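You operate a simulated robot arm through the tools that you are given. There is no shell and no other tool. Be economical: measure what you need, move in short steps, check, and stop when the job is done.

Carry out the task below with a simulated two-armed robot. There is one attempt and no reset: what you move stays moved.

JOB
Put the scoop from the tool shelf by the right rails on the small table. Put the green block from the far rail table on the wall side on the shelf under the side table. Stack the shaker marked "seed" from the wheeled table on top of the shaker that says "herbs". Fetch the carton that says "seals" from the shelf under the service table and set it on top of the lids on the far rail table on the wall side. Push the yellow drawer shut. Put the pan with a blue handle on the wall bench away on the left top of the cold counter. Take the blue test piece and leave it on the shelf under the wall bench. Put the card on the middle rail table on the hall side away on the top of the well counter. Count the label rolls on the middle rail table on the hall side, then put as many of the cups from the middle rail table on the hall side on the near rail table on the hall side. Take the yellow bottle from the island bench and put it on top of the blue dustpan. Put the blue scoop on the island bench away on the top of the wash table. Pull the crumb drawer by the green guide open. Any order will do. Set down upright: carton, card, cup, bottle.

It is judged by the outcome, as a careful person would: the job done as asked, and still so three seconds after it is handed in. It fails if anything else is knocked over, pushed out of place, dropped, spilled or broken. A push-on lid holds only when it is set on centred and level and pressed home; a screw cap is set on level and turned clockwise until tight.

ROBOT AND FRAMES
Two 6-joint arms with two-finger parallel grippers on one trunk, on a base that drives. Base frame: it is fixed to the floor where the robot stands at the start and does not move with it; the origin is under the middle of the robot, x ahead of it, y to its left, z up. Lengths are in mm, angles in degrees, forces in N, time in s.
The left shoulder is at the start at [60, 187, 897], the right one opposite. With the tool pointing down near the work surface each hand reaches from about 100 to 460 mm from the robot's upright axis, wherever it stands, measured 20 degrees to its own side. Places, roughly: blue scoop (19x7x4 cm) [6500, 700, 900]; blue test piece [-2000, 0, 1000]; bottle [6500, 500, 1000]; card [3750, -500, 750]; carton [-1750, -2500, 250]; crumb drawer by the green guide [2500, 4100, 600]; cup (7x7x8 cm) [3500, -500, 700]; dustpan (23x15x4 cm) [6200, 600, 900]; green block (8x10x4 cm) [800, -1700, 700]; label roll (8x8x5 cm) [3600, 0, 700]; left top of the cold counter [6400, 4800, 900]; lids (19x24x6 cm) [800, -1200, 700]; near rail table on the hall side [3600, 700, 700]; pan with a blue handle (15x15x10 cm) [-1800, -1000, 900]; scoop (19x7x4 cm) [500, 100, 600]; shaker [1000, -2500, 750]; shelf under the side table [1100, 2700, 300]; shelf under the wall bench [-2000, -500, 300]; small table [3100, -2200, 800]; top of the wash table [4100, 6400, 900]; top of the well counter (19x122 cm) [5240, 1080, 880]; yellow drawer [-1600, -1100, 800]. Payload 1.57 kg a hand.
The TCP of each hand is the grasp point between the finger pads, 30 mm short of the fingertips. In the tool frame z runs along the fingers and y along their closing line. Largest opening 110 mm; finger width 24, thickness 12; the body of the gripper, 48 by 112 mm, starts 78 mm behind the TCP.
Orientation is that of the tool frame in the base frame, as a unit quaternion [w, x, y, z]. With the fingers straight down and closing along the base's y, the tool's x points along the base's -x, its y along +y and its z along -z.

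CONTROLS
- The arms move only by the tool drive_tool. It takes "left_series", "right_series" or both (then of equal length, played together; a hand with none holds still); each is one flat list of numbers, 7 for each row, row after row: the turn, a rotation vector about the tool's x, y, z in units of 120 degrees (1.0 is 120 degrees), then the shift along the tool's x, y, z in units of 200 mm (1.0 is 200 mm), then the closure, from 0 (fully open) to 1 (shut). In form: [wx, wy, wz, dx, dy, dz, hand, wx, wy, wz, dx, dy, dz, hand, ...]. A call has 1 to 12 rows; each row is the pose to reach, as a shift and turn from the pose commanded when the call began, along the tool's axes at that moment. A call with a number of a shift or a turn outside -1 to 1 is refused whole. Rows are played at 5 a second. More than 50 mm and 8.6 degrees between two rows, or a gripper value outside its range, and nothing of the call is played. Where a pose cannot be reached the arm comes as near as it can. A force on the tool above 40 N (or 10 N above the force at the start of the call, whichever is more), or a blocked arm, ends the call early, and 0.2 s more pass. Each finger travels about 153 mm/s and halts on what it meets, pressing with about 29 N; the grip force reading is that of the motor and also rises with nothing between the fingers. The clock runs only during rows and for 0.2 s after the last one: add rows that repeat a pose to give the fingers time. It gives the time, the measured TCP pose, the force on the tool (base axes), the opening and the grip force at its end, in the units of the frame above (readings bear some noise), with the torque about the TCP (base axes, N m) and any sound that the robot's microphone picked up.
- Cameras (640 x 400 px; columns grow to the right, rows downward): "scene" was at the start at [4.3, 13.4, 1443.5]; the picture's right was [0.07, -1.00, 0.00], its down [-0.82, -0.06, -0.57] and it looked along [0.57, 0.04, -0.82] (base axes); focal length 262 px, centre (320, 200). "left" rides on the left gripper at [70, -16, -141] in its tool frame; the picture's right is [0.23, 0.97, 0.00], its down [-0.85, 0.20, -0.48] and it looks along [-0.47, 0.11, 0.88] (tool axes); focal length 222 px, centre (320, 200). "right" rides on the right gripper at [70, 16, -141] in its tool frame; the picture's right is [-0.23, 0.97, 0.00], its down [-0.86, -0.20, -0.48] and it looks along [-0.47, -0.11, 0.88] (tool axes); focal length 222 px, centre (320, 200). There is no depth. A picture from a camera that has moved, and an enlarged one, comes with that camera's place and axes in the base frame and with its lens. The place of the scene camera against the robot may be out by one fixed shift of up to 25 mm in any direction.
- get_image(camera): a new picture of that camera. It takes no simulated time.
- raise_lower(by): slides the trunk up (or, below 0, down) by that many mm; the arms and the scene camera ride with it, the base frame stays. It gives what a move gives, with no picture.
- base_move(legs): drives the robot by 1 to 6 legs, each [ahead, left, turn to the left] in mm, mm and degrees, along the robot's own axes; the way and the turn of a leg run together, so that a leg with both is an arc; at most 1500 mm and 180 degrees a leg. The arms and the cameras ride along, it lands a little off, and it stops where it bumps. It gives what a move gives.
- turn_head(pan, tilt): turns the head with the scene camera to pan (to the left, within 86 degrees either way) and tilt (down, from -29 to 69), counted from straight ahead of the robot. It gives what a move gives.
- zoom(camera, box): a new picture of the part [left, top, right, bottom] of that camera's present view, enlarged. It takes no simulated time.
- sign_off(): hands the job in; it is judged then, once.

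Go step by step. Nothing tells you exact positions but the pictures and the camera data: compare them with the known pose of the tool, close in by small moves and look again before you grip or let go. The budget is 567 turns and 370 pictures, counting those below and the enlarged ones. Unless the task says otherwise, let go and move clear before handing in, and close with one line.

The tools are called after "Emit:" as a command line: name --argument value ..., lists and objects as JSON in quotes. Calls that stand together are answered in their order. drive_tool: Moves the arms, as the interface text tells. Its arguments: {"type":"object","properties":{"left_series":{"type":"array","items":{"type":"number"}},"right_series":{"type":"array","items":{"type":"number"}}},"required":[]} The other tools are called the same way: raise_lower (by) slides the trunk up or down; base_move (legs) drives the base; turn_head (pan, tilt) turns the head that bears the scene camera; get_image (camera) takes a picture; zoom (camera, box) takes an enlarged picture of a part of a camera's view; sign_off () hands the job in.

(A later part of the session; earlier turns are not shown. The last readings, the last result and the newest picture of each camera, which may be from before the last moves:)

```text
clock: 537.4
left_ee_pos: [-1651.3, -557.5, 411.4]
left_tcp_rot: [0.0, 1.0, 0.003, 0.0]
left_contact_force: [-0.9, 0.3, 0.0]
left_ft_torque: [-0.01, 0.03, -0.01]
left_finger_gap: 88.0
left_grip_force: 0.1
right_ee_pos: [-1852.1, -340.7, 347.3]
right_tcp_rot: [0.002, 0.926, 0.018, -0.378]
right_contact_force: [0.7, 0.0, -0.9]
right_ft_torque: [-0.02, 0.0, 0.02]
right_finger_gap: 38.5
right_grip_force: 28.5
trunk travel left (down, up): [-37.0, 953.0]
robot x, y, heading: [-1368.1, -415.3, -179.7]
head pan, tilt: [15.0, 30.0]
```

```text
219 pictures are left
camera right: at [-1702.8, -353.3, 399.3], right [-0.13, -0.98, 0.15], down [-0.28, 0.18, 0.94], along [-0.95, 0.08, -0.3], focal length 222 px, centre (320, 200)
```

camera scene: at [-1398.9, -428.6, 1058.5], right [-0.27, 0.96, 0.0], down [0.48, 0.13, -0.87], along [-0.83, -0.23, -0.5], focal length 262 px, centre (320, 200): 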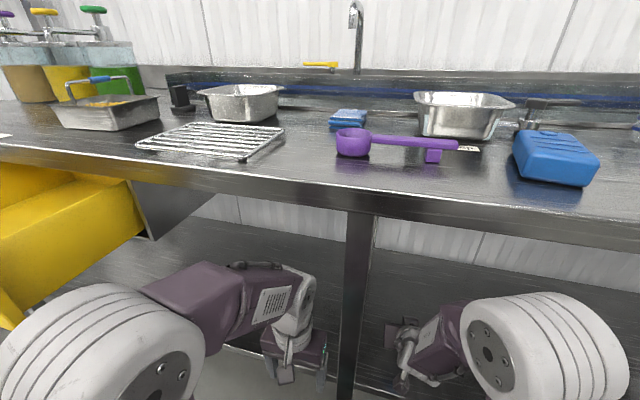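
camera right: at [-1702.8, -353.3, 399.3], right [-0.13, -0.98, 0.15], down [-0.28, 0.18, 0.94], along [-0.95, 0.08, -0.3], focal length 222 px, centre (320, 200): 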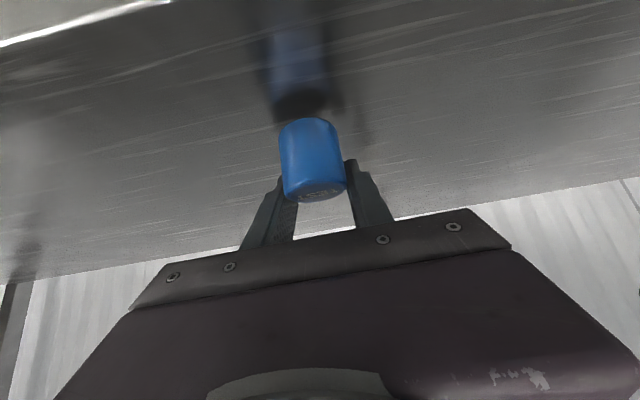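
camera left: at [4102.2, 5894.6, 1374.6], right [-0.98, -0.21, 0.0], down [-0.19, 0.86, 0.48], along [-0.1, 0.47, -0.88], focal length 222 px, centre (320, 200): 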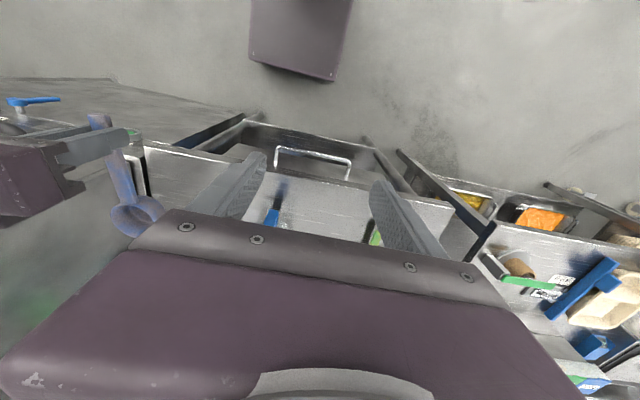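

Emit:
raise_lower --by -7

Emit:
raise_lower --by -3

Emit:
get_image --camera "right"

```text
clock: 538.0
left_ee_pos: [-1651.2, -556.8, 402.8]
left_tcp_rot: [0.001, 1.0, 0.004, 0.0]
left_contact_force: [-0.1, 0.7, 0.5]
left_ft_torque: [0.0, -0.01, 0.0]
left_finger_gap: 88.1
left_grip_force: 0.0
right_ee_pos: [-1852.5, -341.3, 342.3]
right_tcp_rot: [0.002, 0.925, 0.018, -0.379]
right_contact_force: [-0.3, -0.4, -0.8]
right_ft_torque: [-0.01, 0.01, -0.02]
right_finger_gap: 38.4
right_grip_force: 28.8
trunk travel left (down, up): [-30.0, 960.0]
robot x, y, heading: [-1366.0, -412.3, -179.4]
head pan, tilt: [15.0, 30.0]
```

```text
clock: 538.5
left_ee_pos: [-1652.6, -558.3, 400.4]
left_tcp_rot: [0.0, 1.0, 0.004, 0.0]
left_contact_force: [-0.3, 0.8, -0.7]
left_ft_torque: [0.01, -0.02, -0.03]
left_finger_gap: 87.9
left_grip_force: 0.0
right_ee_pos: [-1851.8, -340.6, 338.4]
right_tcp_rot: [0.002, 0.925, 0.018, -0.379]
right_contact_force: [0.5, -0.5, -1.3]
right_ft_torque: [-0.02, 0.0, 0.01]
right_finger_gap: 38.6
right_grip_force: 28.6
trunk travel left (down, up): [-27.0, 963.0]
robot x, y, heading: [-1362.5, -414.0, -179.3]
head pan, tilt: [15.0, 30.0]
```

```text
218 pictures are left
camera right: at [-1702.8, -353.3, 389.3], right [-0.13, -0.98, 0.15], down [-0.28, 0.18, 0.94], along [-0.95, 0.08, -0.3], focal length 222 px, centre (320, 200)
```

right: 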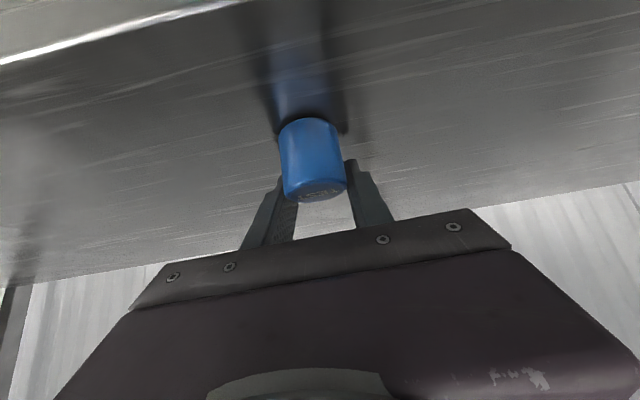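

Emit:
raise_lower --by -3

Emit:
drive_tool --right_series '[0, 0, 0, 0, 0, 0, 0.8, 0, 0, 0, 0, 0, 0, 0.5, 0, 0, 0, 0, 0, 0, 0.3, 0, 0, 0, 0, 0, 0, 0.3]'

Emit:
get_image --camera "right"

```text
clock: 539.0
left_ee_pos: [-1652.3, -557.9, 397.2]
left_tcp_rot: [0.001, 1.0, 0.004, 0.0]
left_contact_force: [0.1, 0.0, 0.2]
left_ft_torque: [0.02, 0.02, 0.0]
left_finger_gap: 87.9
left_grip_force: 0.0
right_ee_pos: [-1852.5, -340.1, 336.1]
right_tcp_rot: [0.001, 0.925, 0.017, -0.379]
right_contact_force: [-1.3, 0.4, 1.3]
right_ft_torque: [-0.04, 0.0, -0.03]
right_finger_gap: 38.4
right_grip_force: 29.2
trunk travel left (down, up): [-24.0, 966.0]
robot x, y, heading: [-1364.6, -411.9, -179.4]
head pan, tilt: [15.0, 30.0]
```

```text
clock: 540.0
left_ee_pos: [-1652.7, -558.0, 397.4]
left_tcp_rot: [0.001, 1.0, 0.004, 0.0]
left_contact_force: [0.5, 0.5, -0.6]
left_ft_torque: [0.0, 0.03, 0.0]
left_finger_gap: 88.0
left_grip_force: 0.1
right_ee_pos: [-1853.0, -340.4, 336.0]
right_tcp_rot: [0.002, 0.925, 0.017, -0.379]
right_contact_force: [-1.2, -0.4, -0.4]
right_ft_torque: [0.0, -0.03, -0.04]
right_finger_gap: 77.1
right_grip_force: 0.1
trunk travel left (down, up): [-24.0, 966.0]
robot x, y, heading: [-1360.0, -412.2, -179.2]
head pan, tilt: [15.0, 30.0]
```

```text
217 pictures are left
camera right: at [-1702.8, -353.3, 386.3], right [-0.13, -0.98, 0.15], down [-0.28, 0.18, 0.94], along [-0.95, 0.08, -0.3], focal length 222 px, centre (320, 200)
```

right: 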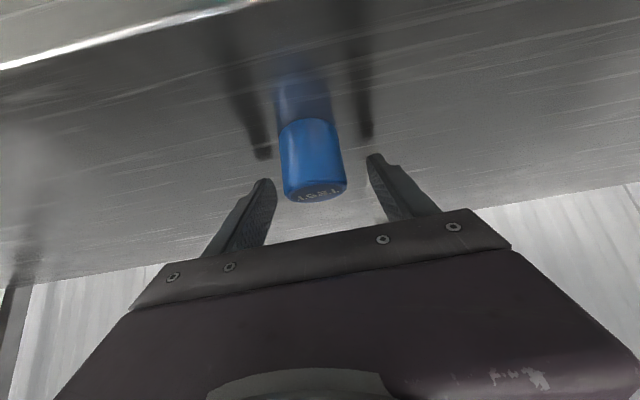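

The test piece stands on the shelf. Raise a little, back off, then go to the yellow drawer.

Emit:
raise_lower --by 80

Emit:
base_move --legs '[[-550, 0, 0], [0, 600, -0.5]]'

Emit:
raise_lower --by 380

Emit:
turn_head --pan 0 --tilt 35

Emit:
get_image --camera "scene"

```text
clock: 541.2
left_ee_pos: [-1651.6, -557.8, 476.9]
left_tcp_rot: [0.002, 1.0, 0.003, 0.0]
left_contact_force: [0.4, -0.2, -0.4]
left_ft_torque: [0.02, 0.0, 0.03]
left_finger_gap: 87.8
left_grip_force: 0.1
right_ee_pos: [-1853.0, -341.9, 415.1]
right_tcp_rot: [0.001, 0.925, 0.017, -0.379]
right_contact_force: [0.5, -0.7, 0.2]
right_ft_torque: [-0.03, 0.0, -0.02]
right_finger_gap: 77.2
right_grip_force: 0.0
trunk travel left (down, up): [-104.0, 886.0]
robot x, y, heading: [-1363.8, -412.5, -179.5]
head pan, tilt: [15.0, 30.0]
```

```text
clock: 547.4
left_ee_pos: [-1105.4, -1149.9, 477.4]
left_tcp_rot: [0.001, 1.0, -0.006, 0.0]
left_contact_force: [0.7, -0.6, 0.6]
left_ft_torque: [-0.01, -0.03, -0.01]
left_finger_gap: 88.1
left_grip_force: 0.0
right_ee_pos: [-1302.6, -928.2, 415.7]
right_tcp_rot: [0.0, 0.925, 0.01, -0.379]
right_contact_force: [0.3, 0.1, -0.7]
right_ft_torque: [-0.02, -0.03, -0.01]
right_finger_gap: 77.1
right_grip_force: 0.1
trunk travel left (down, up): [-104.0, 886.0]
robot x, y, heading: [-817.7, -1009.8, 179.5]
head pan, tilt: [15.0, 30.0]
```

```text
clock: 551.0
left_ee_pos: [-1105.1, -1150.9, 858.0]
left_tcp_rot: [0.001, 1.0, -0.006, 0.001]
left_contact_force: [-1.0, 0.6, 0.3]
left_ft_torque: [0.0, -0.01, 0.0]
left_finger_gap: 88.0
left_grip_force: 0.0
right_ee_pos: [-1302.4, -927.1, 794.6]
right_tcp_rot: [-0.002, 0.925, 0.009, -0.38]
right_contact_force: [0.8, -0.7, 0.5]
right_ft_torque: [-0.02, 0.0, -0.02]
right_finger_gap: 77.2
right_grip_force: 0.0
trunk travel left (down, up): [-484.0, 506.0]
robot x, y, heading: [-816.0, -1008.6, 179.3]
head pan, tilt: [15.0, 30.0]
```

```text
clock: 551.8
left_ee_pos: [-1105.8, -1149.9, 857.1]
left_tcp_rot: [0.001, 1.0, -0.005, -0.001]
left_contact_force: [-0.2, -0.1, -0.6]
left_ft_torque: [0.01, 0.0, 0.0]
left_finger_gap: 87.9
left_grip_force: 0.0
right_ee_pos: [-1302.5, -929.0, 796.0]
right_tcp_rot: [-0.002, 0.926, 0.009, -0.378]
right_contact_force: [-0.4, 0.1, -0.9]
right_ft_torque: [-0.01, -0.01, 0.01]
right_finger_gap: 77.0
right_grip_force: 0.1
trunk travel left (down, up): [-484.0, 506.0]
robot x, y, heading: [-815.7, -1011.2, 179.6]
head pan, tilt: [0.0, 35.0]
```

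```text
216 pictures are left
camera scene: at [-850.3, -1002.0, 1430.7], right [0.01, 1.0, 0.0], down [0.57, -0.01, -0.82], along [-0.82, 0.01, -0.57], focal length 262 px, centre (320, 200)
```

scene: 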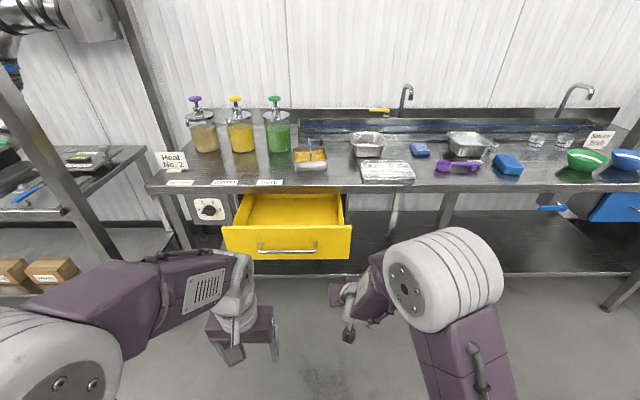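

I'll push the drawer with the closed right fingertips (hand is pitched forward): align at y ≈ −1112, tip z ≈ 800, then drive forward in steps.

Emit:
raise_lower --by 26

Emit:
drive_tool --right_series '[0, 0, 0, 0, 0, 0, 1, 0, 0, 0, 0, 0, 0, 1, 0, 0, 0, 0, 0, 0, 1, 0, 0, 0, 0, 0, 0, 1]'

Emit:
base_move --legs '[[0, 184, 0], [170, 0, 0]]'

Emit:
get_image --camera "scene"

Emit:
get_image --camera "right"

```text
clock: 552.5
left_ee_pos: [-1105.0, -1149.8, 884.1]
left_tcp_rot: [0.001, 1.0, -0.005, 0.001]
left_contact_force: [0.1, -1.3, 0.1]
left_ft_torque: [0.02, 0.0, -0.02]
left_finger_gap: 88.0
left_grip_force: 0.1
right_ee_pos: [-1301.8, -927.9, 821.5]
right_tcp_rot: [-0.002, 0.925, 0.009, -0.379]
right_contact_force: [-0.2, -0.8, 0.5]
right_ft_torque: [-0.01, -0.02, 0.01]
right_finger_gap: 77.1
right_grip_force: 0.0
trunk travel left (down, up): [-510.0, 480.0]
robot x, y, heading: [-815.4, -1010.6, 179.4]
head pan, tilt: [0.0, 35.0]
```

```text
clock: 553.5
left_ee_pos: [-1105.9, -1149.7, 884.0]
left_tcp_rot: [0.002, 1.0, -0.005, 0.0]
left_contact_force: [-0.6, 0.3, 0.2]
left_ft_torque: [-0.02, -0.01, -0.01]
left_finger_gap: 88.1
left_grip_force: 0.0
right_ee_pos: [-1301.1, -928.4, 820.7]
right_tcp_rot: [-0.002, 0.925, 0.009, -0.379]
right_contact_force: [0.1, 0.0, -0.5]
right_ft_torque: [0.01, -0.01, -0.03]
right_finger_gap: 0.0
right_grip_force: 21.0
trunk travel left (down, up): [-510.0, 480.0]
robot x, y, heading: [-815.2, -1008.5, 179.7]
head pan, tilt: [0.0, 35.0]
```

```text
clock: 556.1
left_ee_pos: [-1279.1, -1333.0, 883.9]
left_tcp_rot: [0.0, 1.0, -0.006, -0.001]
left_contact_force: [0.1, -0.3, 0.9]
left_ft_torque: [-0.03, -0.02, -0.02]
left_finger_gap: 87.8
left_grip_force: 0.0
right_ee_pos: [-1473.5, -1112.3, 820.7]
right_tcp_rot: [-0.003, 0.926, 0.008, -0.378]
right_contact_force: [0.0, 0.3, -0.3]
right_ft_torque: [-0.02, -0.01, 0.0]
right_finger_gap: 0.0
right_grip_force: 21.1
trunk travel left (down, up): [-510.0, 480.0]
robot x, y, heading: [-982.5, -1195.8, 179.1]
head pan, tilt: [0.0, 35.0]
```

```text
215 pictures are left
camera scene: at [-1023.0, -1185.5, 1456.7], right [0.01, 1.0, 0.0], down [0.57, -0.01, -0.82], along [-0.82, 0.01, -0.57], focal length 262 px, centre (320, 200)
```

scene: 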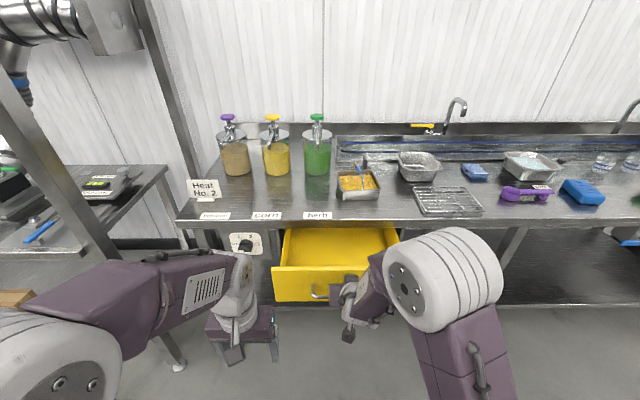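

```text
214 pictures are left
camera right: at [-1324.4, -1127.6, 872.1], right [-0.15, -0.98, 0.15], down [-0.28, 0.19, 0.94], along [-0.95, 0.1, -0.3], focal length 222 px, centre (320, 200)
```

right: 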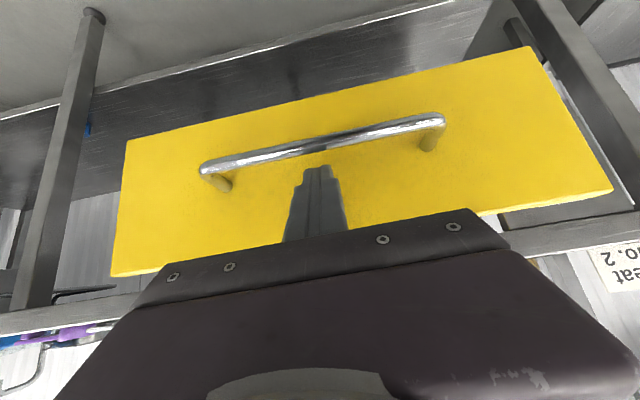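

Tips are at the panel above the handle. Push forward in steps.

Emit:
base_move --legs '[[110, 0, 0]]'

Emit:
base_move --legs '[[40, 0, 0]]'

Emit:
get_image --camera "right"

Emit:
get_image --camera "scene"

```text
clock: 557.3
left_ee_pos: [-1387.3, -1331.3, 884.8]
left_tcp_rot: [0.001, 1.0, -0.005, 0.0]
left_contact_force: [0.4, -0.5, 0.2]
left_ft_torque: [-0.01, 0.0, 0.0]
left_finger_gap: 87.9
left_grip_force: 0.0
right_ee_pos: [-1583.8, -1110.8, 820.1]
right_tcp_rot: [-0.002, 0.926, 0.009, -0.378]
right_contact_force: [0.4, -0.1, 0.2]
right_ft_torque: [0.02, 0.02, -0.01]
right_finger_gap: 0.0
right_grip_force: 21.7
trunk travel left (down, up): [-510.0, 480.0]
robot x, y, heading: [-1095.7, -1194.6, 179.4]
head pan, tilt: [0.0, 35.0]
```

```text
clock: 558.2
left_ee_pos: [-1426.4, -1331.5, 885.4]
left_tcp_rot: [0.001, 1.0, -0.005, 0.0]
left_contact_force: [-0.8, -0.3, -0.6]
left_ft_torque: [-0.01, -0.01, -0.04]
left_finger_gap: 88.0
left_grip_force: 0.1
right_ee_pos: [-1623.1, -1110.4, 820.8]
right_tcp_rot: [-0.001, 0.926, 0.01, -0.378]
right_contact_force: [0.1, -0.3, -0.1]
right_ft_torque: [0.01, -0.02, 0.01]
right_finger_gap: 0.1
right_grip_force: 21.3
trunk travel left (down, up): [-510.0, 480.0]
robot x, y, heading: [-1136.1, -1192.3, 179.4]
head pan, tilt: [0.0, 35.0]
```

```text
213 pictures are left
camera right: at [-1473.8, -1126.3, 872.1], right [-0.15, -0.98, 0.15], down [-0.28, 0.19, 0.94], along [-0.95, 0.1, -0.3], focal length 222 px, centre (320, 200)
```

right: 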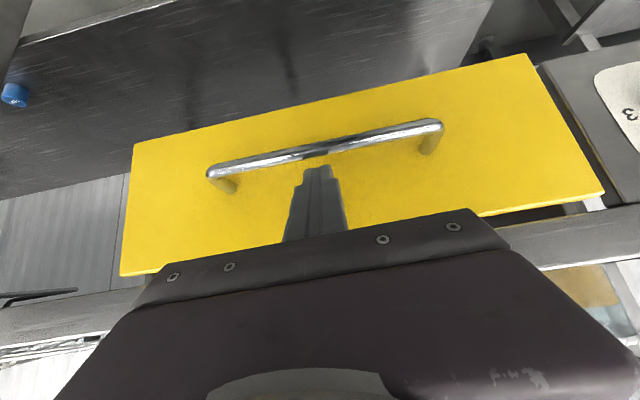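

```text
212 pictures are left
camera scene: at [-1172.3, -1183.9, 1456.7], right [0.01, 1.0, 0.0], down [0.57, -0.01, -0.82], along [-0.82, 0.01, -0.57], focal length 262 px, centre (320, 200)
```

scene: 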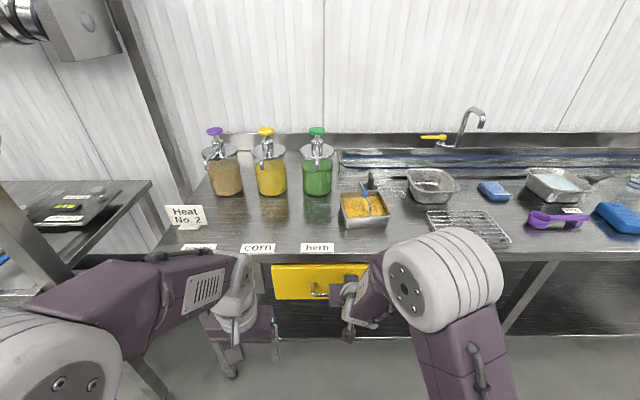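

Nearly closed. Push on gently until it stops.

Emit:
base_move --legs '[[30, 0, 0]]'

Emit:
get_image --camera "right"

```text
clock: 559.0
left_ee_pos: [-1456.1, -1332.1, 884.2]
left_tcp_rot: [0.0, 1.0, -0.005, -0.001]
left_contact_force: [-0.2, -0.1, 0.2]
left_ft_torque: [0.01, -0.01, 0.02]
left_finger_gap: 88.3
left_grip_force: 0.0
right_ee_pos: [-1652.5, -1110.3, 821.5]
right_tcp_rot: [-0.002, 0.925, 0.009, -0.379]
right_contact_force: [0.3, 0.4, 0.7]
right_ft_torque: [0.0, -0.01, -0.04]
right_finger_gap: 0.0
right_grip_force: 21.5
trunk travel left (down, up): [-510.0, 480.0]
robot x, y, heading: [-1165.6, -1189.7, 179.2]
head pan, tilt: [0.0, 35.0]
```

```text
211 pictures are left
camera right: at [-1502.9, -1126.0, 872.5], right [-0.15, -0.98, 0.15], down [-0.28, 0.19, 0.94], along [-0.95, 0.1, -0.3], focal length 222 px, centre (320, 200)
```

right: 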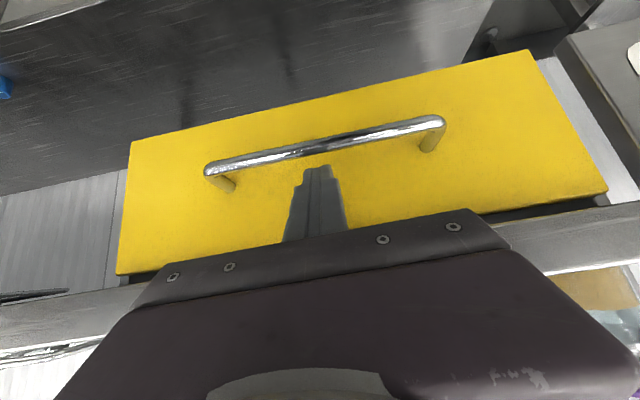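

Emit:
base_move --legs '[[25, 0, 0]]'

Emit:
base_move --legs '[[20, 0, 0]]'

Emit:
get_image --camera "right"

```text
clock: 559.9
left_ee_pos: [-1476.3, -1330.8, 883.3]
left_tcp_rot: [0.001, 1.0, -0.006, -0.001]
left_contact_force: [0.2, 0.0, -0.4]
left_ft_torque: [0.0, 0.0, 0.0]
left_finger_gap: 88.0
left_grip_force: 0.1
right_ee_pos: [-1665.3, -1109.5, 817.8]
right_tcp_rot: [-0.002, 0.929, 0.01, -0.369]
right_contact_force: [9.9, -0.5, 3.6]
right_ft_torque: [-0.01, -0.06, -0.06]
right_finger_gap: 0.0
right_grip_force: 21.2
trunk travel left (down, up): [-510.0, 480.0]
robot x, y, heading: [-1185.8, -1190.7, 179.2]
head pan, tilt: [0.0, 35.0]
stopped in leg 1: the force on the tool passed its limit at 119 N (the readings are from after the stop); the commanded pose is now the measured one
```

```text
clock: 560.7
left_ee_pos: [-1483.5, -1331.0, 885.5]
left_tcp_rot: [0.001, 1.0, -0.007, -0.001]
left_contact_force: [-0.3, -0.2, 0.2]
left_ft_torque: [-0.01, -0.02, 0.0]
left_finger_gap: 88.4
left_grip_force: 0.1
right_ee_pos: [-1666.7, -1109.2, 812.0]
right_tcp_rot: [-0.002, 0.933, 0.011, -0.36]
right_contact_force: [15.5, 0.2, 5.3]
right_ft_torque: [0.03, -0.04, -0.03]
right_finger_gap: 0.1
right_grip_force: 21.0
trunk travel left (down, up): [-510.0, 480.0]
robot x, y, heading: [-1193.7, -1193.6, 179.5]
head pan, tilt: [0.0, 35.0]
stopped in leg 1: the force on the tool passed its limit at 55 N (the readings are from after the stop); the commanded pose is now the measured one
```

```text
210 pictures are left
camera right: at [-1518.8, -1124.6, 869.8], right [-0.15, -0.98, 0.14], down [-0.32, 0.18, 0.93], along [-0.94, 0.09, -0.34], focal length 222 px, centre (320, 200)
```

right: 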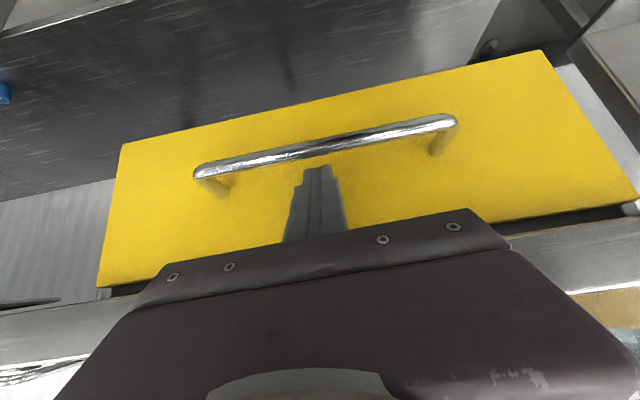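

The drawer reached its stop. Back off and confirm; then head for the cartons.

Emit:
base_move --legs '[[-400, 0, 0]]'

Emit:
get_image --camera "scene"

```text
clock: 563.2
left_ee_pos: [-1085.3, -1336.1, 884.3]
left_tcp_rot: [0.001, 1.0, -0.004, 0.0]
left_contact_force: [-0.1, 0.0, 0.0]
left_ft_torque: [-0.02, 0.03, -0.01]
left_finger_gap: 88.1
left_grip_force: 0.1
right_ee_pos: [-1270.9, -1114.8, 813.3]
right_tcp_rot: [-0.001, 0.933, 0.013, -0.36]
right_contact_force: [0.0, 0.8, 0.2]
right_ft_torque: [-0.01, 0.0, -0.01]
right_finger_gap: 0.1
right_grip_force: 21.3
trunk travel left (down, up): [-510.0, 480.0]
robot x, y, heading: [-795.9, -1194.7, 179.5]
head pan, tilt: [0.0, 35.0]
```

```text
209 pictures are left
camera scene: at [-830.9, -1187.2, 1456.7], right [0.01, 1.0, 0.0], down [0.57, -0.01, -0.82], along [-0.82, 0.01, -0.57], focal length 262 px, centre (320, 200)
```

scene: 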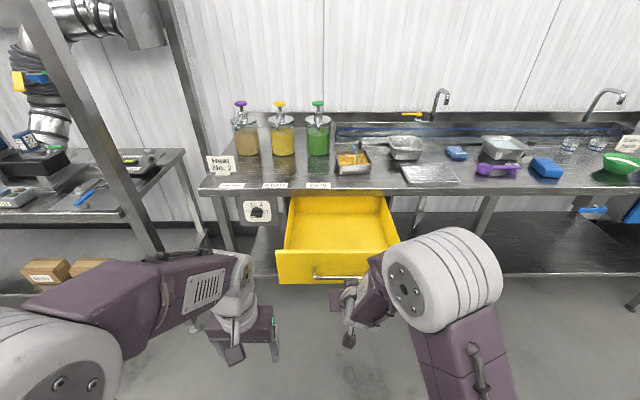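

The drawer came back with me — my fingertips must be hooked behind the handle bar. Check the wrist view.

Emit:
get_image --camera "right"

Emit:
zoom --camera "scene" --box '[250, 180, 420, 360]'

```text
208 pictures are left
camera right: at [-1123.4, -1129.5, 869.4], right [-0.15, -0.98, 0.14], down [-0.32, 0.18, 0.93], along [-0.94, 0.09, -0.34], focal length 222 px, centre (320, 200)
```

right: 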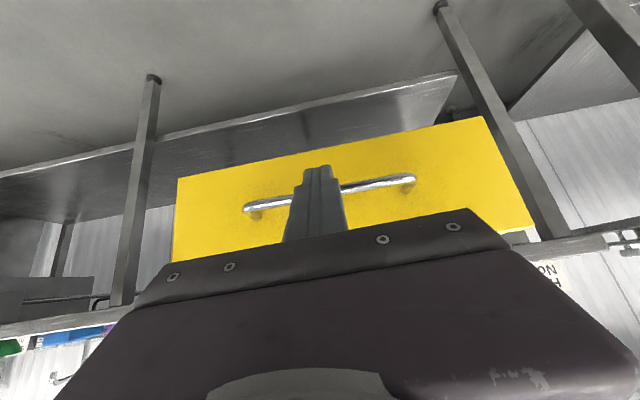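

```text
2.22 times, centred on (335, 270) of scene
camera zoom: at [-830.9, -1187.2, 1456.7], right [0.01, 1.0, 0.0], down [0.57, -0.01, -0.82], along [-0.82, 0.01, -0.57], focal length 582 px, centre (287, 44)
```

zoom: 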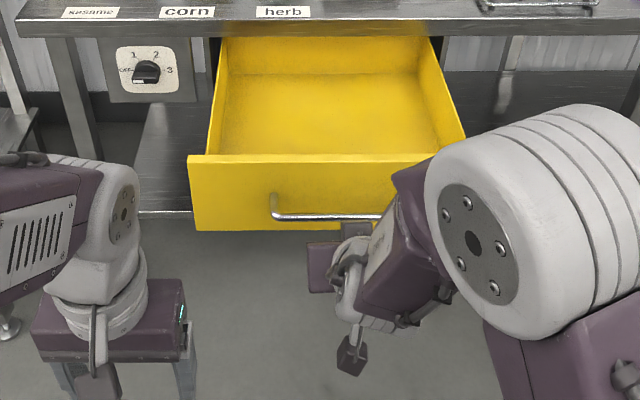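

The bar slid past and is free again, but the drawer is open. I'll push again well to the side of the handle bar (y ≈ −1005).

Emit:
base_move --legs '[[0, -108, 0], [150, 0, 0]]'

Emit:
get_image --camera "right"

```text
clock: 565.4
left_ee_pos: [-1237.7, -1225.8, 884.0]
left_tcp_rot: [0.001, 1.0, -0.005, 0.0]
left_contact_force: [0.1, -0.4, -0.2]
left_ft_torque: [0.0, 0.0, 0.0]
left_finger_gap: 87.9
left_grip_force: 0.0
right_ee_pos: [-1422.8, -1005.9, 812.5]
right_tcp_rot: [-0.002, 0.933, 0.013, -0.359]
right_contact_force: [0.2, 0.2, -0.8]
right_ft_torque: [0.02, 0.04, 0.02]
right_finger_gap: 0.3
right_grip_force: 21.2
trunk travel left (down, up): [-510.0, 480.0]
robot x, y, heading: [-945.9, -1089.1, 179.6]
head pan, tilt: [0.0, 35.0]
```

```text
206 pictures are left
camera right: at [-1275.0, -1019.7, 868.9], right [-0.15, -0.98, 0.14], down [-0.32, 0.18, 0.93], along [-0.94, 0.09, -0.34], focal length 222 px, centre (320, 200)
```

right: 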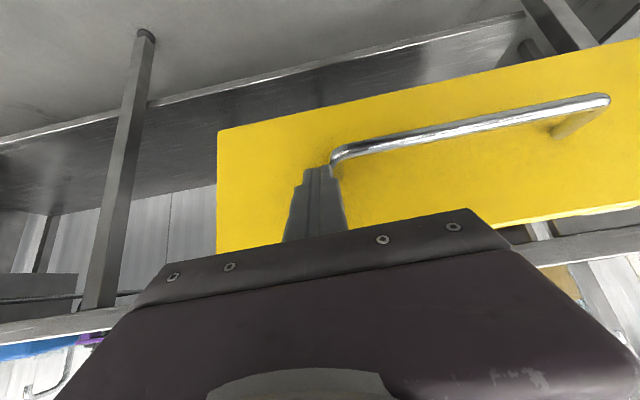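

Emit:
base_move --legs '[[0, -32, 0], [80, 0, 0]]'

Emit:
get_image --camera "right"

```text
clock: 566.9
left_ee_pos: [-1316.8, -1193.4, 883.0]
left_tcp_rot: [0.001, 1.0, -0.004, 0.0]
left_contact_force: [-1.0, 0.0, -0.3]
left_ft_torque: [0.02, 0.01, 0.03]
left_finger_gap: 88.3
left_grip_force: 0.0
right_ee_pos: [-1503.9, -973.3, 812.6]
right_tcp_rot: [-0.001, 0.933, 0.013, -0.359]
right_contact_force: [0.4, -0.2, -0.9]
right_ft_torque: [-0.01, 0.0, -0.02]
right_finger_gap: 0.2
right_grip_force: 21.0
trunk travel left (down, up): [-510.0, 480.0]
robot x, y, heading: [-1026.1, -1051.0, 179.3]
head pan, tilt: [0.0, 35.0]
```

```text
205 pictures are left
camera right: at [-1355.7, -987.2, 868.8], right [-0.15, -0.98, 0.14], down [-0.32, 0.18, 0.93], along [-0.94, 0.09, -0.34], focal length 222 px, centre (320, 200)
```

right: 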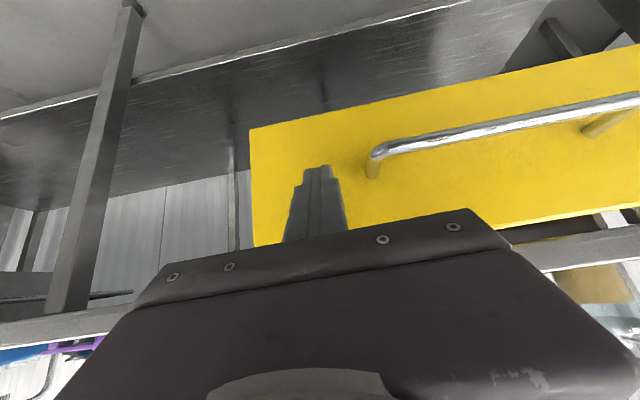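

Fingers are clear of the bar and on the panel. Push on to the stop.

Emit:
base_move --legs '[[130, 0, 0]]'

Emit:
base_move --legs '[[40, 0, 0]]'

Emit:
get_image --camera "right"

```text
clock: 568.1
left_ee_pos: [-1448.0, -1191.9, 884.0]
left_tcp_rot: [0.0, 1.0, -0.004, 0.0]
left_contact_force: [-0.3, -0.1, -0.6]
left_ft_torque: [-0.01, -0.02, 0.0]
left_finger_gap: 87.9
left_grip_force: 0.1
right_ee_pos: [-1632.3, -972.1, 812.6]
right_tcp_rot: [-0.002, 0.933, 0.012, -0.36]
right_contact_force: [1.0, -0.2, 0.2]
right_ft_torque: [-0.01, -0.04, 0.04]
right_finger_gap: 0.0
right_grip_force: 21.2
trunk travel left (down, up): [-510.0, 480.0]
robot x, y, heading: [-1157.4, -1053.1, 179.5]
head pan, tilt: [0.0, 35.0]
```

```text
clock: 569.1
left_ee_pos: [-1484.3, -1191.3, 883.4]
left_tcp_rot: [0.0, 1.0, -0.005, -0.002]
left_contact_force: [0.1, 0.9, 0.5]
left_ft_torque: [0.0, 0.02, -0.03]
left_finger_gap: 87.9
left_grip_force: 0.1
right_ee_pos: [-1666.2, -972.1, 811.3]
right_tcp_rot: [0.0, 0.933, 0.014, -0.358]
right_contact_force: [-0.1, 0.1, -0.1]
right_ft_torque: [-0.03, 0.03, -0.02]
right_finger_gap: 0.3
right_grip_force: 21.1
trunk travel left (down, up): [-510.0, 480.0]
robot x, y, heading: [-1190.5, -1051.3, 179.6]
head pan, tilt: [0.0, 35.0]
stopped in leg 1: the force on the tool passed its limit at 328 N (the readings are from after the stop); the commanded pose is now the measured one
```

```text
204 pictures are left
camera right: at [-1518.9, -985.9, 869.4], right [-0.15, -0.98, 0.14], down [-0.32, 0.18, 0.93], along [-0.94, 0.09, -0.34], focal length 222 px, centre (320, 200)
```

right: 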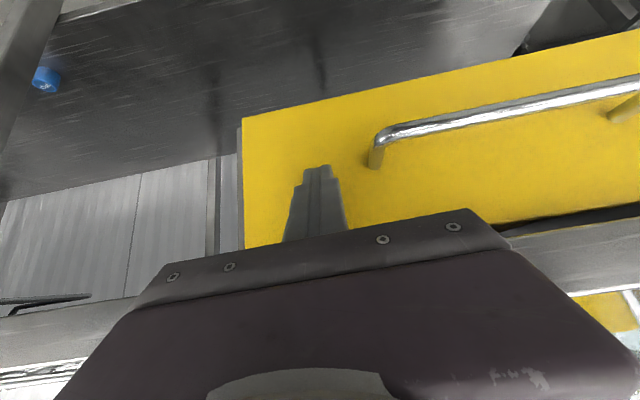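

Same stop position as before. Back off slowly and check that it stays.

Emit:
base_move --legs '[[-100, 0, 0]]'

Emit:
base_move --legs '[[-250, 0, 0]]'

Emit:
get_image --camera "scene"

```text
clock: 570.3
left_ee_pos: [-1382.0, -1192.0, 884.3]
left_tcp_rot: [0.001, 1.0, -0.004, -0.002]
left_contact_force: [-0.2, 0.0, 0.5]
left_ft_torque: [-0.02, 0.05, -0.02]
left_finger_gap: 88.1
left_grip_force: 0.0
right_ee_pos: [-1563.9, -972.5, 812.1]
right_tcp_rot: [0.0, 0.934, 0.013, -0.357]
right_contact_force: [0.2, -0.6, -0.1]
right_ft_torque: [0.0, 0.02, -0.02]
right_finger_gap: 0.3
right_grip_force: 21.0
trunk travel left (down, up): [-510.0, 480.0]
robot x, y, heading: [-1092.0, -1053.9, 179.4]
head pan, tilt: [0.0, 35.0]
```

```text
clock: 572.1
left_ee_pos: [-1133.0, -1194.9, 883.2]
left_tcp_rot: [0.002, 1.0, -0.005, -0.001]
left_contact_force: [0.6, -0.3, -1.1]
left_ft_torque: [-0.01, 0.03, -0.02]
left_finger_gap: 88.0
left_grip_force: 0.1
right_ee_pos: [-1314.3, -974.4, 812.3]
right_tcp_rot: [-0.001, 0.934, 0.013, -0.357]
right_contact_force: [0.2, -0.3, -0.3]
right_ft_torque: [0.01, 0.01, 0.0]
right_finger_gap: 0.1
right_grip_force: 20.9
trunk travel left (down, up): [-510.0, 480.0]
robot x, y, heading: [-838.7, -1058.7, 179.2]
head pan, tilt: [0.0, 35.0]
```

```text
203 pictures are left
camera scene: at [-876.9, -1047.0, 1456.7], right [0.01, 1.0, 0.0], down [0.57, -0.01, -0.82], along [-0.82, 0.01, -0.57], focal length 262 px, centre (320, 200)
```

scene: 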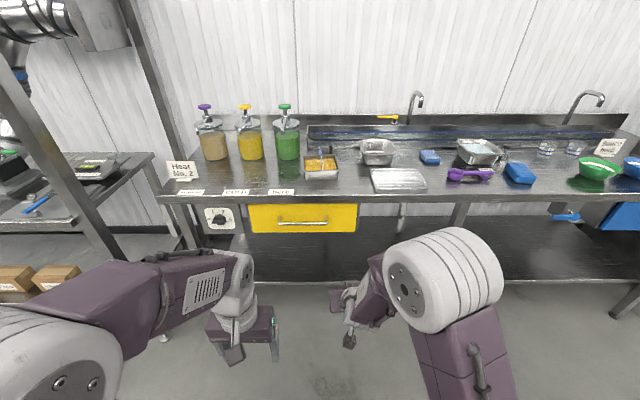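

Drawer is shut. Now the cartons on the shelf under the service table: strafe left and look.

Emit:
base_move --legs '[[0, 1300, 0]]'

Emit:
raise_lower --by -350

Emit:
get_image --camera "scene"

```text
clock: 578.6
left_ee_pos: [-1144.5, -2492.4, 883.4]
left_tcp_rot: [0.0, 1.0, -0.004, 0.0]
left_contact_force: [0.0, 0.5, -0.5]
left_ft_torque: [0.0, 0.02, 0.02]
left_finger_gap: 88.2
left_grip_force: 0.0
right_ee_pos: [-1328.3, -2272.0, 810.4]
right_tcp_rot: [0.0, 0.934, 0.014, -0.358]
right_contact_force: [0.3, 0.0, 1.4]
right_ft_torque: [-0.01, 0.0, -0.01]
right_finger_gap: 0.0
right_grip_force: 21.3
trunk travel left (down, up): [-510.0, 480.0]
robot x, y, heading: [-849.5, -2351.9, 179.5]
head pan, tilt: [0.0, 35.0]
```

```text
clock: 582.0
left_ee_pos: [-1145.0, -2492.1, 532.9]
left_tcp_rot: [0.001, 1.0, -0.005, 0.0]
left_contact_force: [0.6, -1.2, -0.3]
left_ft_torque: [-0.03, 0.0, 0.01]
left_finger_gap: 88.0
left_grip_force: 0.1
right_ee_pos: [-1326.9, -2272.5, 461.4]
right_tcp_rot: [-0.001, 0.934, 0.014, -0.357]
right_contact_force: [-0.1, -0.3, -0.1]
right_ft_torque: [-0.02, 0.02, 0.0]
right_finger_gap: 0.1
right_grip_force: 21.1
trunk travel left (down, up): [-160.0, 830.0]
robot x, y, heading: [-851.7, -2350.5, 179.5]
head pan, tilt: [0.0, 35.0]
```

```text
202 pictures are left
camera scene: at [-889.5, -2343.4, 1106.8], right [0.01, 1.0, 0.0], down [0.57, 0.0, -0.82], along [-0.82, 0.01, -0.57], focal length 262 px, centre (320, 200)
```

scene: 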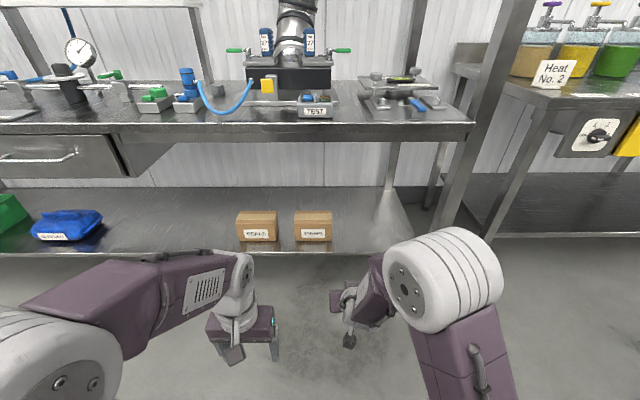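

Emit:
zoom --camera "scene" --box '[220, 195, 350, 260]'

```text
4.92 times, centred on (285, 228) of scene
camera zoom: at [-889.5, -2343.4, 1106.8], right [0.01, 1.0, 0.0], down [0.57, 0.0, -0.82], along [-0.82, 0.01, -0.57], focal length 1290 px, centre (492, 65)
```

zoom: 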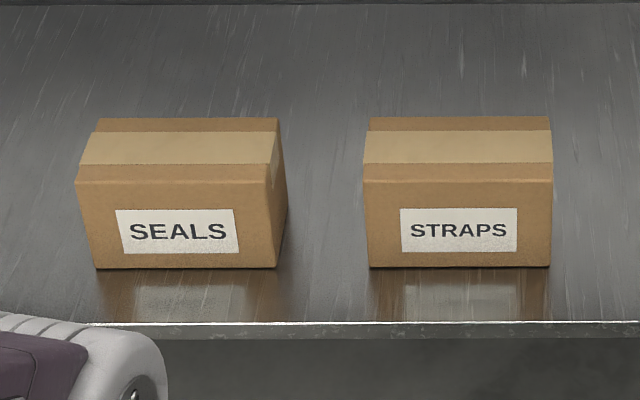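

SEALS is the left carton, about 177 (y) × 92 (x) × 105 mm, centre ≈ (−1830, −2623), shelf z ≈ 250. I'll grip it across x with the left hand pointing down. First restore the right hand, and rotate/extend the left hand in the open.

Emit:
drive_tool --left_series '[0, 0, 0.0625, -0.057, -0.017, 0, 0, 0, 0, 0.125, -0.114, -0.034, 0, 0, 0, 0, 0.1875, -0.171, -0.05, 0, 0, 0, 0, 0.25, -0.228, -0.067, 0, 0, 0, 0, 0.3125, -0.285, -0.083, 0, 0, 0, 0, 0.375, -0.342, -0.1, 0, 0, 0, 0, 0.4375, -0.4, -0.117, 0, 0, 0, 0, 0.5, -0.457, -0.133, 0, 0, 0, 0, 0.5625, -0.514, -0.15, 0, 0, 0, 0, 0.625, -0.571, -0.167, 0, 0, 0, 0, 0.6875, -0.628, -0.183, 0, 0, 0, 0, 0.75, -0.685, -0.2, 0, 0]' --right_series '[0, 0.06, 0, 0, 0, 0, 1, 0, 0.12, 0, 0, 0, 0, 1, 0, 0.18, 0, 0, 0, 0, 1, 0, 0.24, 0, 0, 0, 0, 1, 0, 0.3, 0, 0, 0, 0, 1, 0, 0.347, 0, 0, 0, 0, 1, 0, 0.347, 0, 0, 0, 0, 1, 0, 0.347, 0, 0, 0, 0, 1, 0, 0.347, 0, 0, 0, 0, 1, 0, 0.347, 0, 0, 0, 0, 1, 0, 0.347, 0, 0, 0, 0, 1, 0, 0.347, 0, 0, 0, 0, 1]'

Emit:
drive_tool --right_series '[0, 0, 0, 0.1, -0.05, -0.15, 1, 0, 0, 0, 0.25, -0.1, -0.3, 1, 0, 0, 0, 0.4, -0.1, -0.45, 1, 0, 0, 0, 0.6, -0.1, -0.6, 1, 0, 0, 0, 0.8, -0.1, -0.7, 1, 0, 0, 0, 0.8, -0.1, -0.7, 1]'

Emit:
get_image --camera "left"

```text
clock: 584.6
left_ee_pos: [-1281.0, -2450.4, 533.9]
left_tcp_rot: [0.0, -0.703, 0.711, -0.001]
left_contact_force: [-0.9, 0.1, 0.7]
left_ft_torque: [-0.01, 0.0, -0.02]
left_finger_gap: 109.7
left_grip_force: 0.1
right_ee_pos: [-1326.8, -2271.6, 462.8]
right_tcp_rot: [-0.005, 1.0, 0.013, -0.001]
right_contact_force: [-0.2, -0.2, 0.5]
right_ft_torque: [0.02, -0.03, -0.02]
right_finger_gap: 0.0
right_grip_force: 21.8
right hand out of reach, approached as far as the arm can: row 2, 3
trunk travel left (down, up): [-160.0, 830.0]
robot x, y, heading: [-852.6, -2354.3, 179.4]
head pan, tilt: [0.0, 35.0]
```

```text
clock: 586.0
left_ee_pos: [-1281.3, -2451.2, 533.6]
left_tcp_rot: [-0.001, -0.704, 0.71, 0.001]
left_contact_force: [-0.2, 0.3, 0.5]
left_ft_torque: [-0.03, 0.01, -0.02]
left_finger_gap: 109.9
left_grip_force: 0.2
right_ee_pos: [-1168.2, -2247.6, 601.0]
right_tcp_rot: [-0.005, 1.0, 0.013, -0.002]
right_contact_force: [0.5, 0.0, 0.0]
right_ft_torque: [0.02, 0.01, -0.03]
right_finger_gap: 0.0
right_grip_force: 21.1
trunk travel left (down, up): [-160.0, 830.0]
robot x, y, heading: [-856.5, -2350.1, 179.5]
head pan, tilt: [0.0, 35.0]
```

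```text
200 pictures are left
camera left: at [-1266.0, -2521.0, 674.5], right [-0.98, -0.22, 0.0], down [-0.19, 0.86, 0.48], along [-0.11, 0.47, -0.88], focal length 222 px, centre (320, 200)
```

left: 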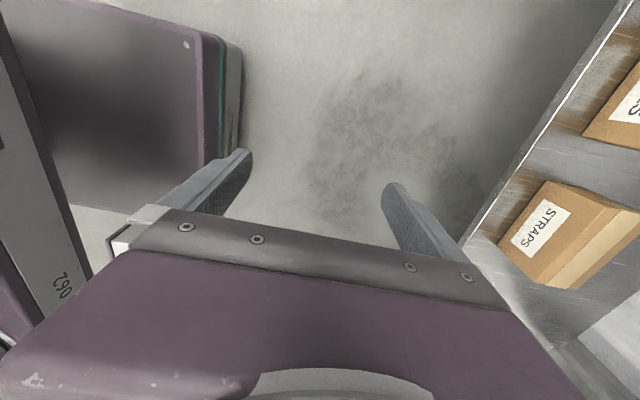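

Both hands fine. Lower 100 mm, strafe left and advance toward the carton, staying above it.

Emit:
raise_lower --by -90

Emit:
base_move --legs '[[0, 172, 0.4], [430, 0, 0]]'

Emit:
get_image --camera "left"

Emit:
get_image --camera "scene"

```text
clock: 587.3
left_ee_pos: [-1280.8, -2451.3, 443.4]
left_tcp_rot: [-0.001, -0.704, 0.71, 0.0]
left_contact_force: [0.6, -0.4, -0.2]
left_ft_torque: [0.02, -0.01, -0.05]
left_finger_gap: 110.1
left_grip_force: 0.1
right_ee_pos: [-1167.5, -2248.4, 511.2]
right_tcp_rot: [-0.005, 1.0, 0.013, -0.001]
right_contact_force: [-1.0, 0.7, 0.2]
right_ft_torque: [-0.01, 0.0, 0.01]
right_finger_gap: 0.0
right_grip_force: 21.1
trunk travel left (down, up): [-70.0, 920.0]
robot x, y, heading: [-854.7, -2350.5, 179.6]
head pan, tilt: [0.0, 35.0]
```

```text
clock: 591.0
left_ee_pos: [-1710.9, -2622.0, 443.8]
left_tcp_rot: [-0.001, -0.704, 0.71, 0.0]
left_contact_force: [-0.7, 0.1, 0.7]
left_ft_torque: [0.01, -0.01, 0.02]
left_finger_gap: 109.8
left_grip_force: 0.0
right_ee_pos: [-1597.2, -2419.5, 510.6]
right_tcp_rot: [-0.005, 1.0, 0.014, -0.002]
right_contact_force: [0.4, -0.3, -0.6]
right_ft_torque: [-0.03, 0.0, 0.0]
right_finger_gap: 0.3
right_grip_force: 21.3
trunk travel left (down, up): [-70.0, 920.0]
robot x, y, heading: [-1285.5, -2526.3, 179.8]
head pan, tilt: [0.0, 35.0]
```

```text
199 pictures are left
camera left: at [-1695.5, -2692.4, 584.5], right [-0.98, -0.22, 0.0], down [-0.19, 0.86, 0.48], along [-0.11, 0.47, -0.88], focal length 222 px, centre (320, 200)
```

left: 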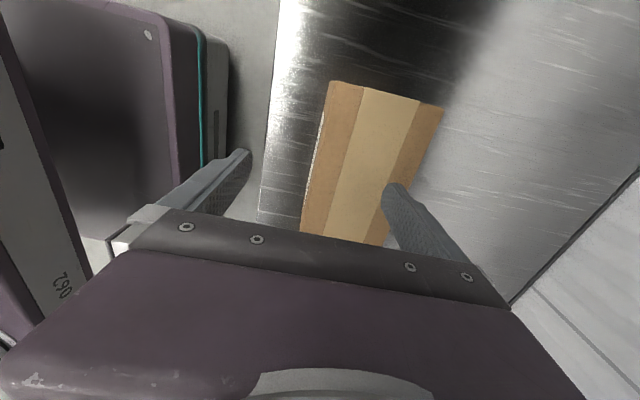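

```text
198 pictures are left
camera scene: at [-1319.2, -2514.0, 1016.7], right [0.01, 1.0, 0.0], down [0.57, 0.0, -0.82], along [-0.82, 0.0, -0.57], focal length 262 px, centre (320, 200)
```

scene: 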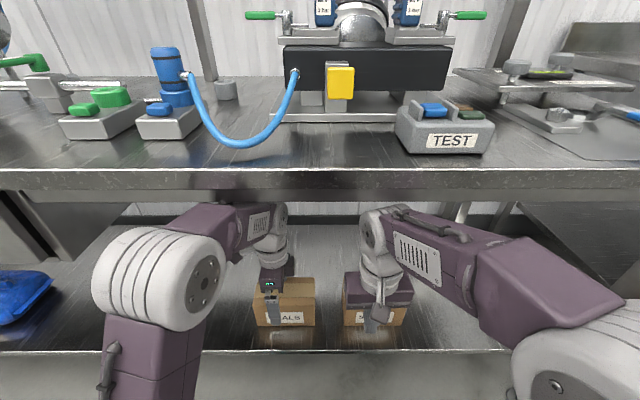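

Revised from the wrist view: shelf z ≈ 310, carton top ≈ 410, carton x −1704…−1789, y −2694…−2534 → centre (−1747, −2614). Raise 20, align, and look.

Emit:
raise_lower --by 25

Emit:
base_move --legs '[[36, -8, 0]]'

Emit:
get_image --camera "left"

```text
clock: 591.7
left_ee_pos: [-1706.6, -2622.2, 460.5]
left_tcp_rot: [0.002, -0.704, 0.71, -0.006]
left_contact_force: [0.0, -0.6, -0.7]
left_ft_torque: [0.0, -0.01, 0.01]
left_finger_gap: 109.9
left_grip_force: 0.1
right_ee_pos: [-1595.4, -2419.3, 532.8]
right_tcp_rot: [-0.006, 1.0, 0.014, -0.002]
right_contact_force: [0.2, -0.1, 0.6]
right_ft_torque: [0.04, 0.02, 0.02]
right_finger_gap: 0.0
right_grip_force: 21.2
trunk travel left (down, up): [-95.0, 895.0]
robot x, y, heading: [-1285.2, -2520.6, 179.7]
head pan, tilt: [0.0, 35.0]
```

```text
clock: 592.5
left_ee_pos: [-1714.0, -2618.9, 463.6]
left_tcp_rot: [-0.002, -0.703, 0.711, 0.005]
left_contact_force: [-0.3, 0.0, 0.4]
left_ft_torque: [-0.01, 0.05, 0.03]
left_finger_gap: 109.9
left_grip_force: 0.0
right_ee_pos: [-1607.2, -2417.5, 536.0]
right_tcp_rot: [-0.012, 1.0, 0.016, -0.018]
right_contact_force: [0.4, 1.4, -1.1]
right_ft_torque: [-0.09, 0.08, -0.01]
right_finger_gap: 0.0
right_grip_force: 21.0
trunk travel left (down, up): [-95.0, 895.0]
robot x, y, heading: [-1303.6, -2513.0, 179.9]
head pan, tilt: [0.0, 35.0]
```

```text
197 pictures are left
camera left: at [-1697.8, -2690.6, 603.9], right [-0.98, -0.22, 0.01], down [-0.19, 0.85, 0.48], along [-0.11, 0.47, -0.87], focal length 222 px, centre (320, 200)
```

left: 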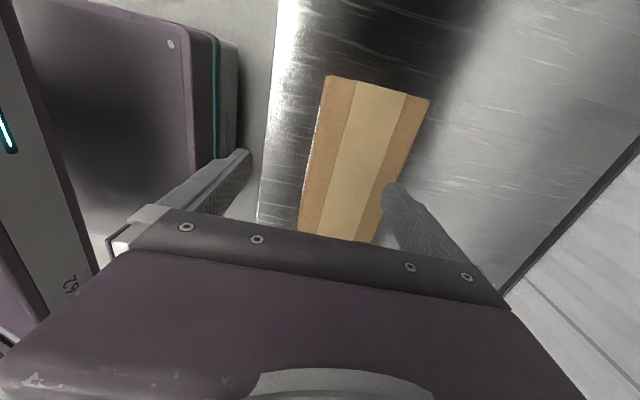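

My elbows are touching the table's underside when raised. Better: back out, go to the lowest trunk height, enter in the gap between the two cartons (y ≈ −2490), then slide sideways around SEALS.

Emit:
base_move --legs '[[-230, 0, 0]]'

Emit:
raise_lower --by -93

Emit:
get_image --camera "scene"

```text
clock: 594.3
left_ee_pos: [-1495.7, -2615.4, 463.6]
left_tcp_rot: [0.006, -0.703, 0.711, -0.011]
left_contact_force: [0.2, -0.2, 0.9]
left_ft_torque: [-0.01, 0.0, -0.02]
left_finger_gap: 109.8
left_grip_force: 0.1
right_ee_pos: [-1390.7, -2413.0, 534.4]
right_tcp_rot: [-0.006, 1.0, 0.016, -0.002]
right_contact_force: [0.3, -0.6, -0.8]
right_ft_torque: [0.0, -0.01, 0.0]
right_finger_gap: 0.0
right_grip_force: 21.5
trunk travel left (down, up): [-95.0, 895.0]
robot x, y, heading: [-1078.3, -2514.2, 179.9]
head pan, tilt: [0.0, 35.0]
```

```text
clock: 595.5
left_ee_pos: [-1495.4, -2615.4, 370.3]
left_tcp_rot: [0.005, -0.703, 0.711, -0.011]
left_contact_force: [-0.1, -0.6, 0.2]
left_ft_torque: [-0.01, 0.03, -0.01]
left_finger_gap: 109.8
left_grip_force: 0.1
right_ee_pos: [-1391.4, -2412.3, 442.1]
right_tcp_rot: [-0.005, 1.0, 0.015, -0.002]
right_contact_force: [0.1, 0.0, -0.2]
right_ft_torque: [0.01, -0.03, 0.01]
right_finger_gap: 0.0
right_grip_force: 21.4
trunk travel left (down, up): [-2.0, 988.0]
robot x, y, heading: [-1075.2, -2512.1, 179.8]
head pan, tilt: [0.0, 35.0]
```

```text
196 pictures are left
camera scene: at [-1112.3, -2506.8, 948.8], right [0.0, 1.0, 0.0], down [0.57, 0.0, -0.82], along [-0.82, 0.0, -0.57], focal length 262 px, centre (320, 200)
```

scene: 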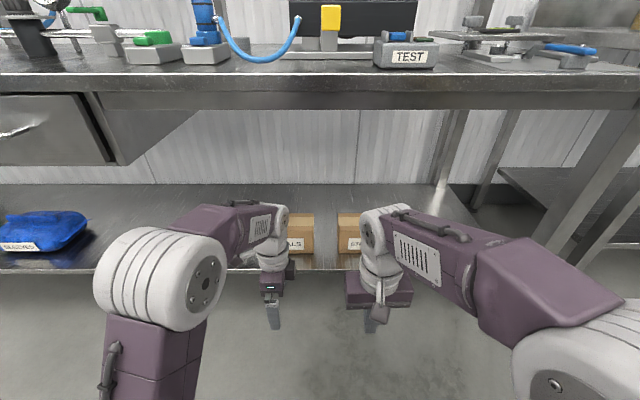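

Strafe right 125 mm to the gap and advance partway.

Emit:
base_move --legs '[[0, -125, 0], [150, 0, 0]]'

Emit:
get_image --camera "left"

```text
clock: 597.8
left_ee_pos: [-1646.7, -2488.6, 369.6]
left_tcp_rot: [0.006, -0.703, 0.711, -0.01]
left_contact_force: [0.3, 0.4, 0.1]
left_ft_torque: [-0.02, 0.01, 0.01]
left_finger_gap: 109.8
left_grip_force: 0.2
right_ee_pos: [-1542.8, -2287.4, 443.0]
right_tcp_rot: [-0.005, 1.0, 0.015, -0.002]
right_contact_force: [0.6, 0.6, 0.0]
right_ft_torque: [-0.02, 0.02, 0.01]
right_finger_gap: 0.2
right_grip_force: 21.2
trunk travel left (down, up): [-2.0, 988.0]
robot x, y, heading: [-1227.4, -2391.1, 179.6]
head pan, tilt: [0.0, 35.0]
```

```text
195 pictures are left
camera left: at [-1634.9, -2558.8, 511.5], right [-0.98, -0.22, -0.02], down [-0.2, 0.86, 0.47], along [-0.08, 0.46, -0.88], focal length 222 px, centre (320, 200)
```

left: 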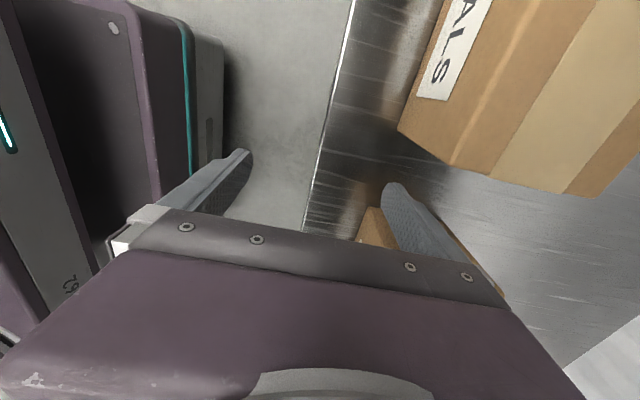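

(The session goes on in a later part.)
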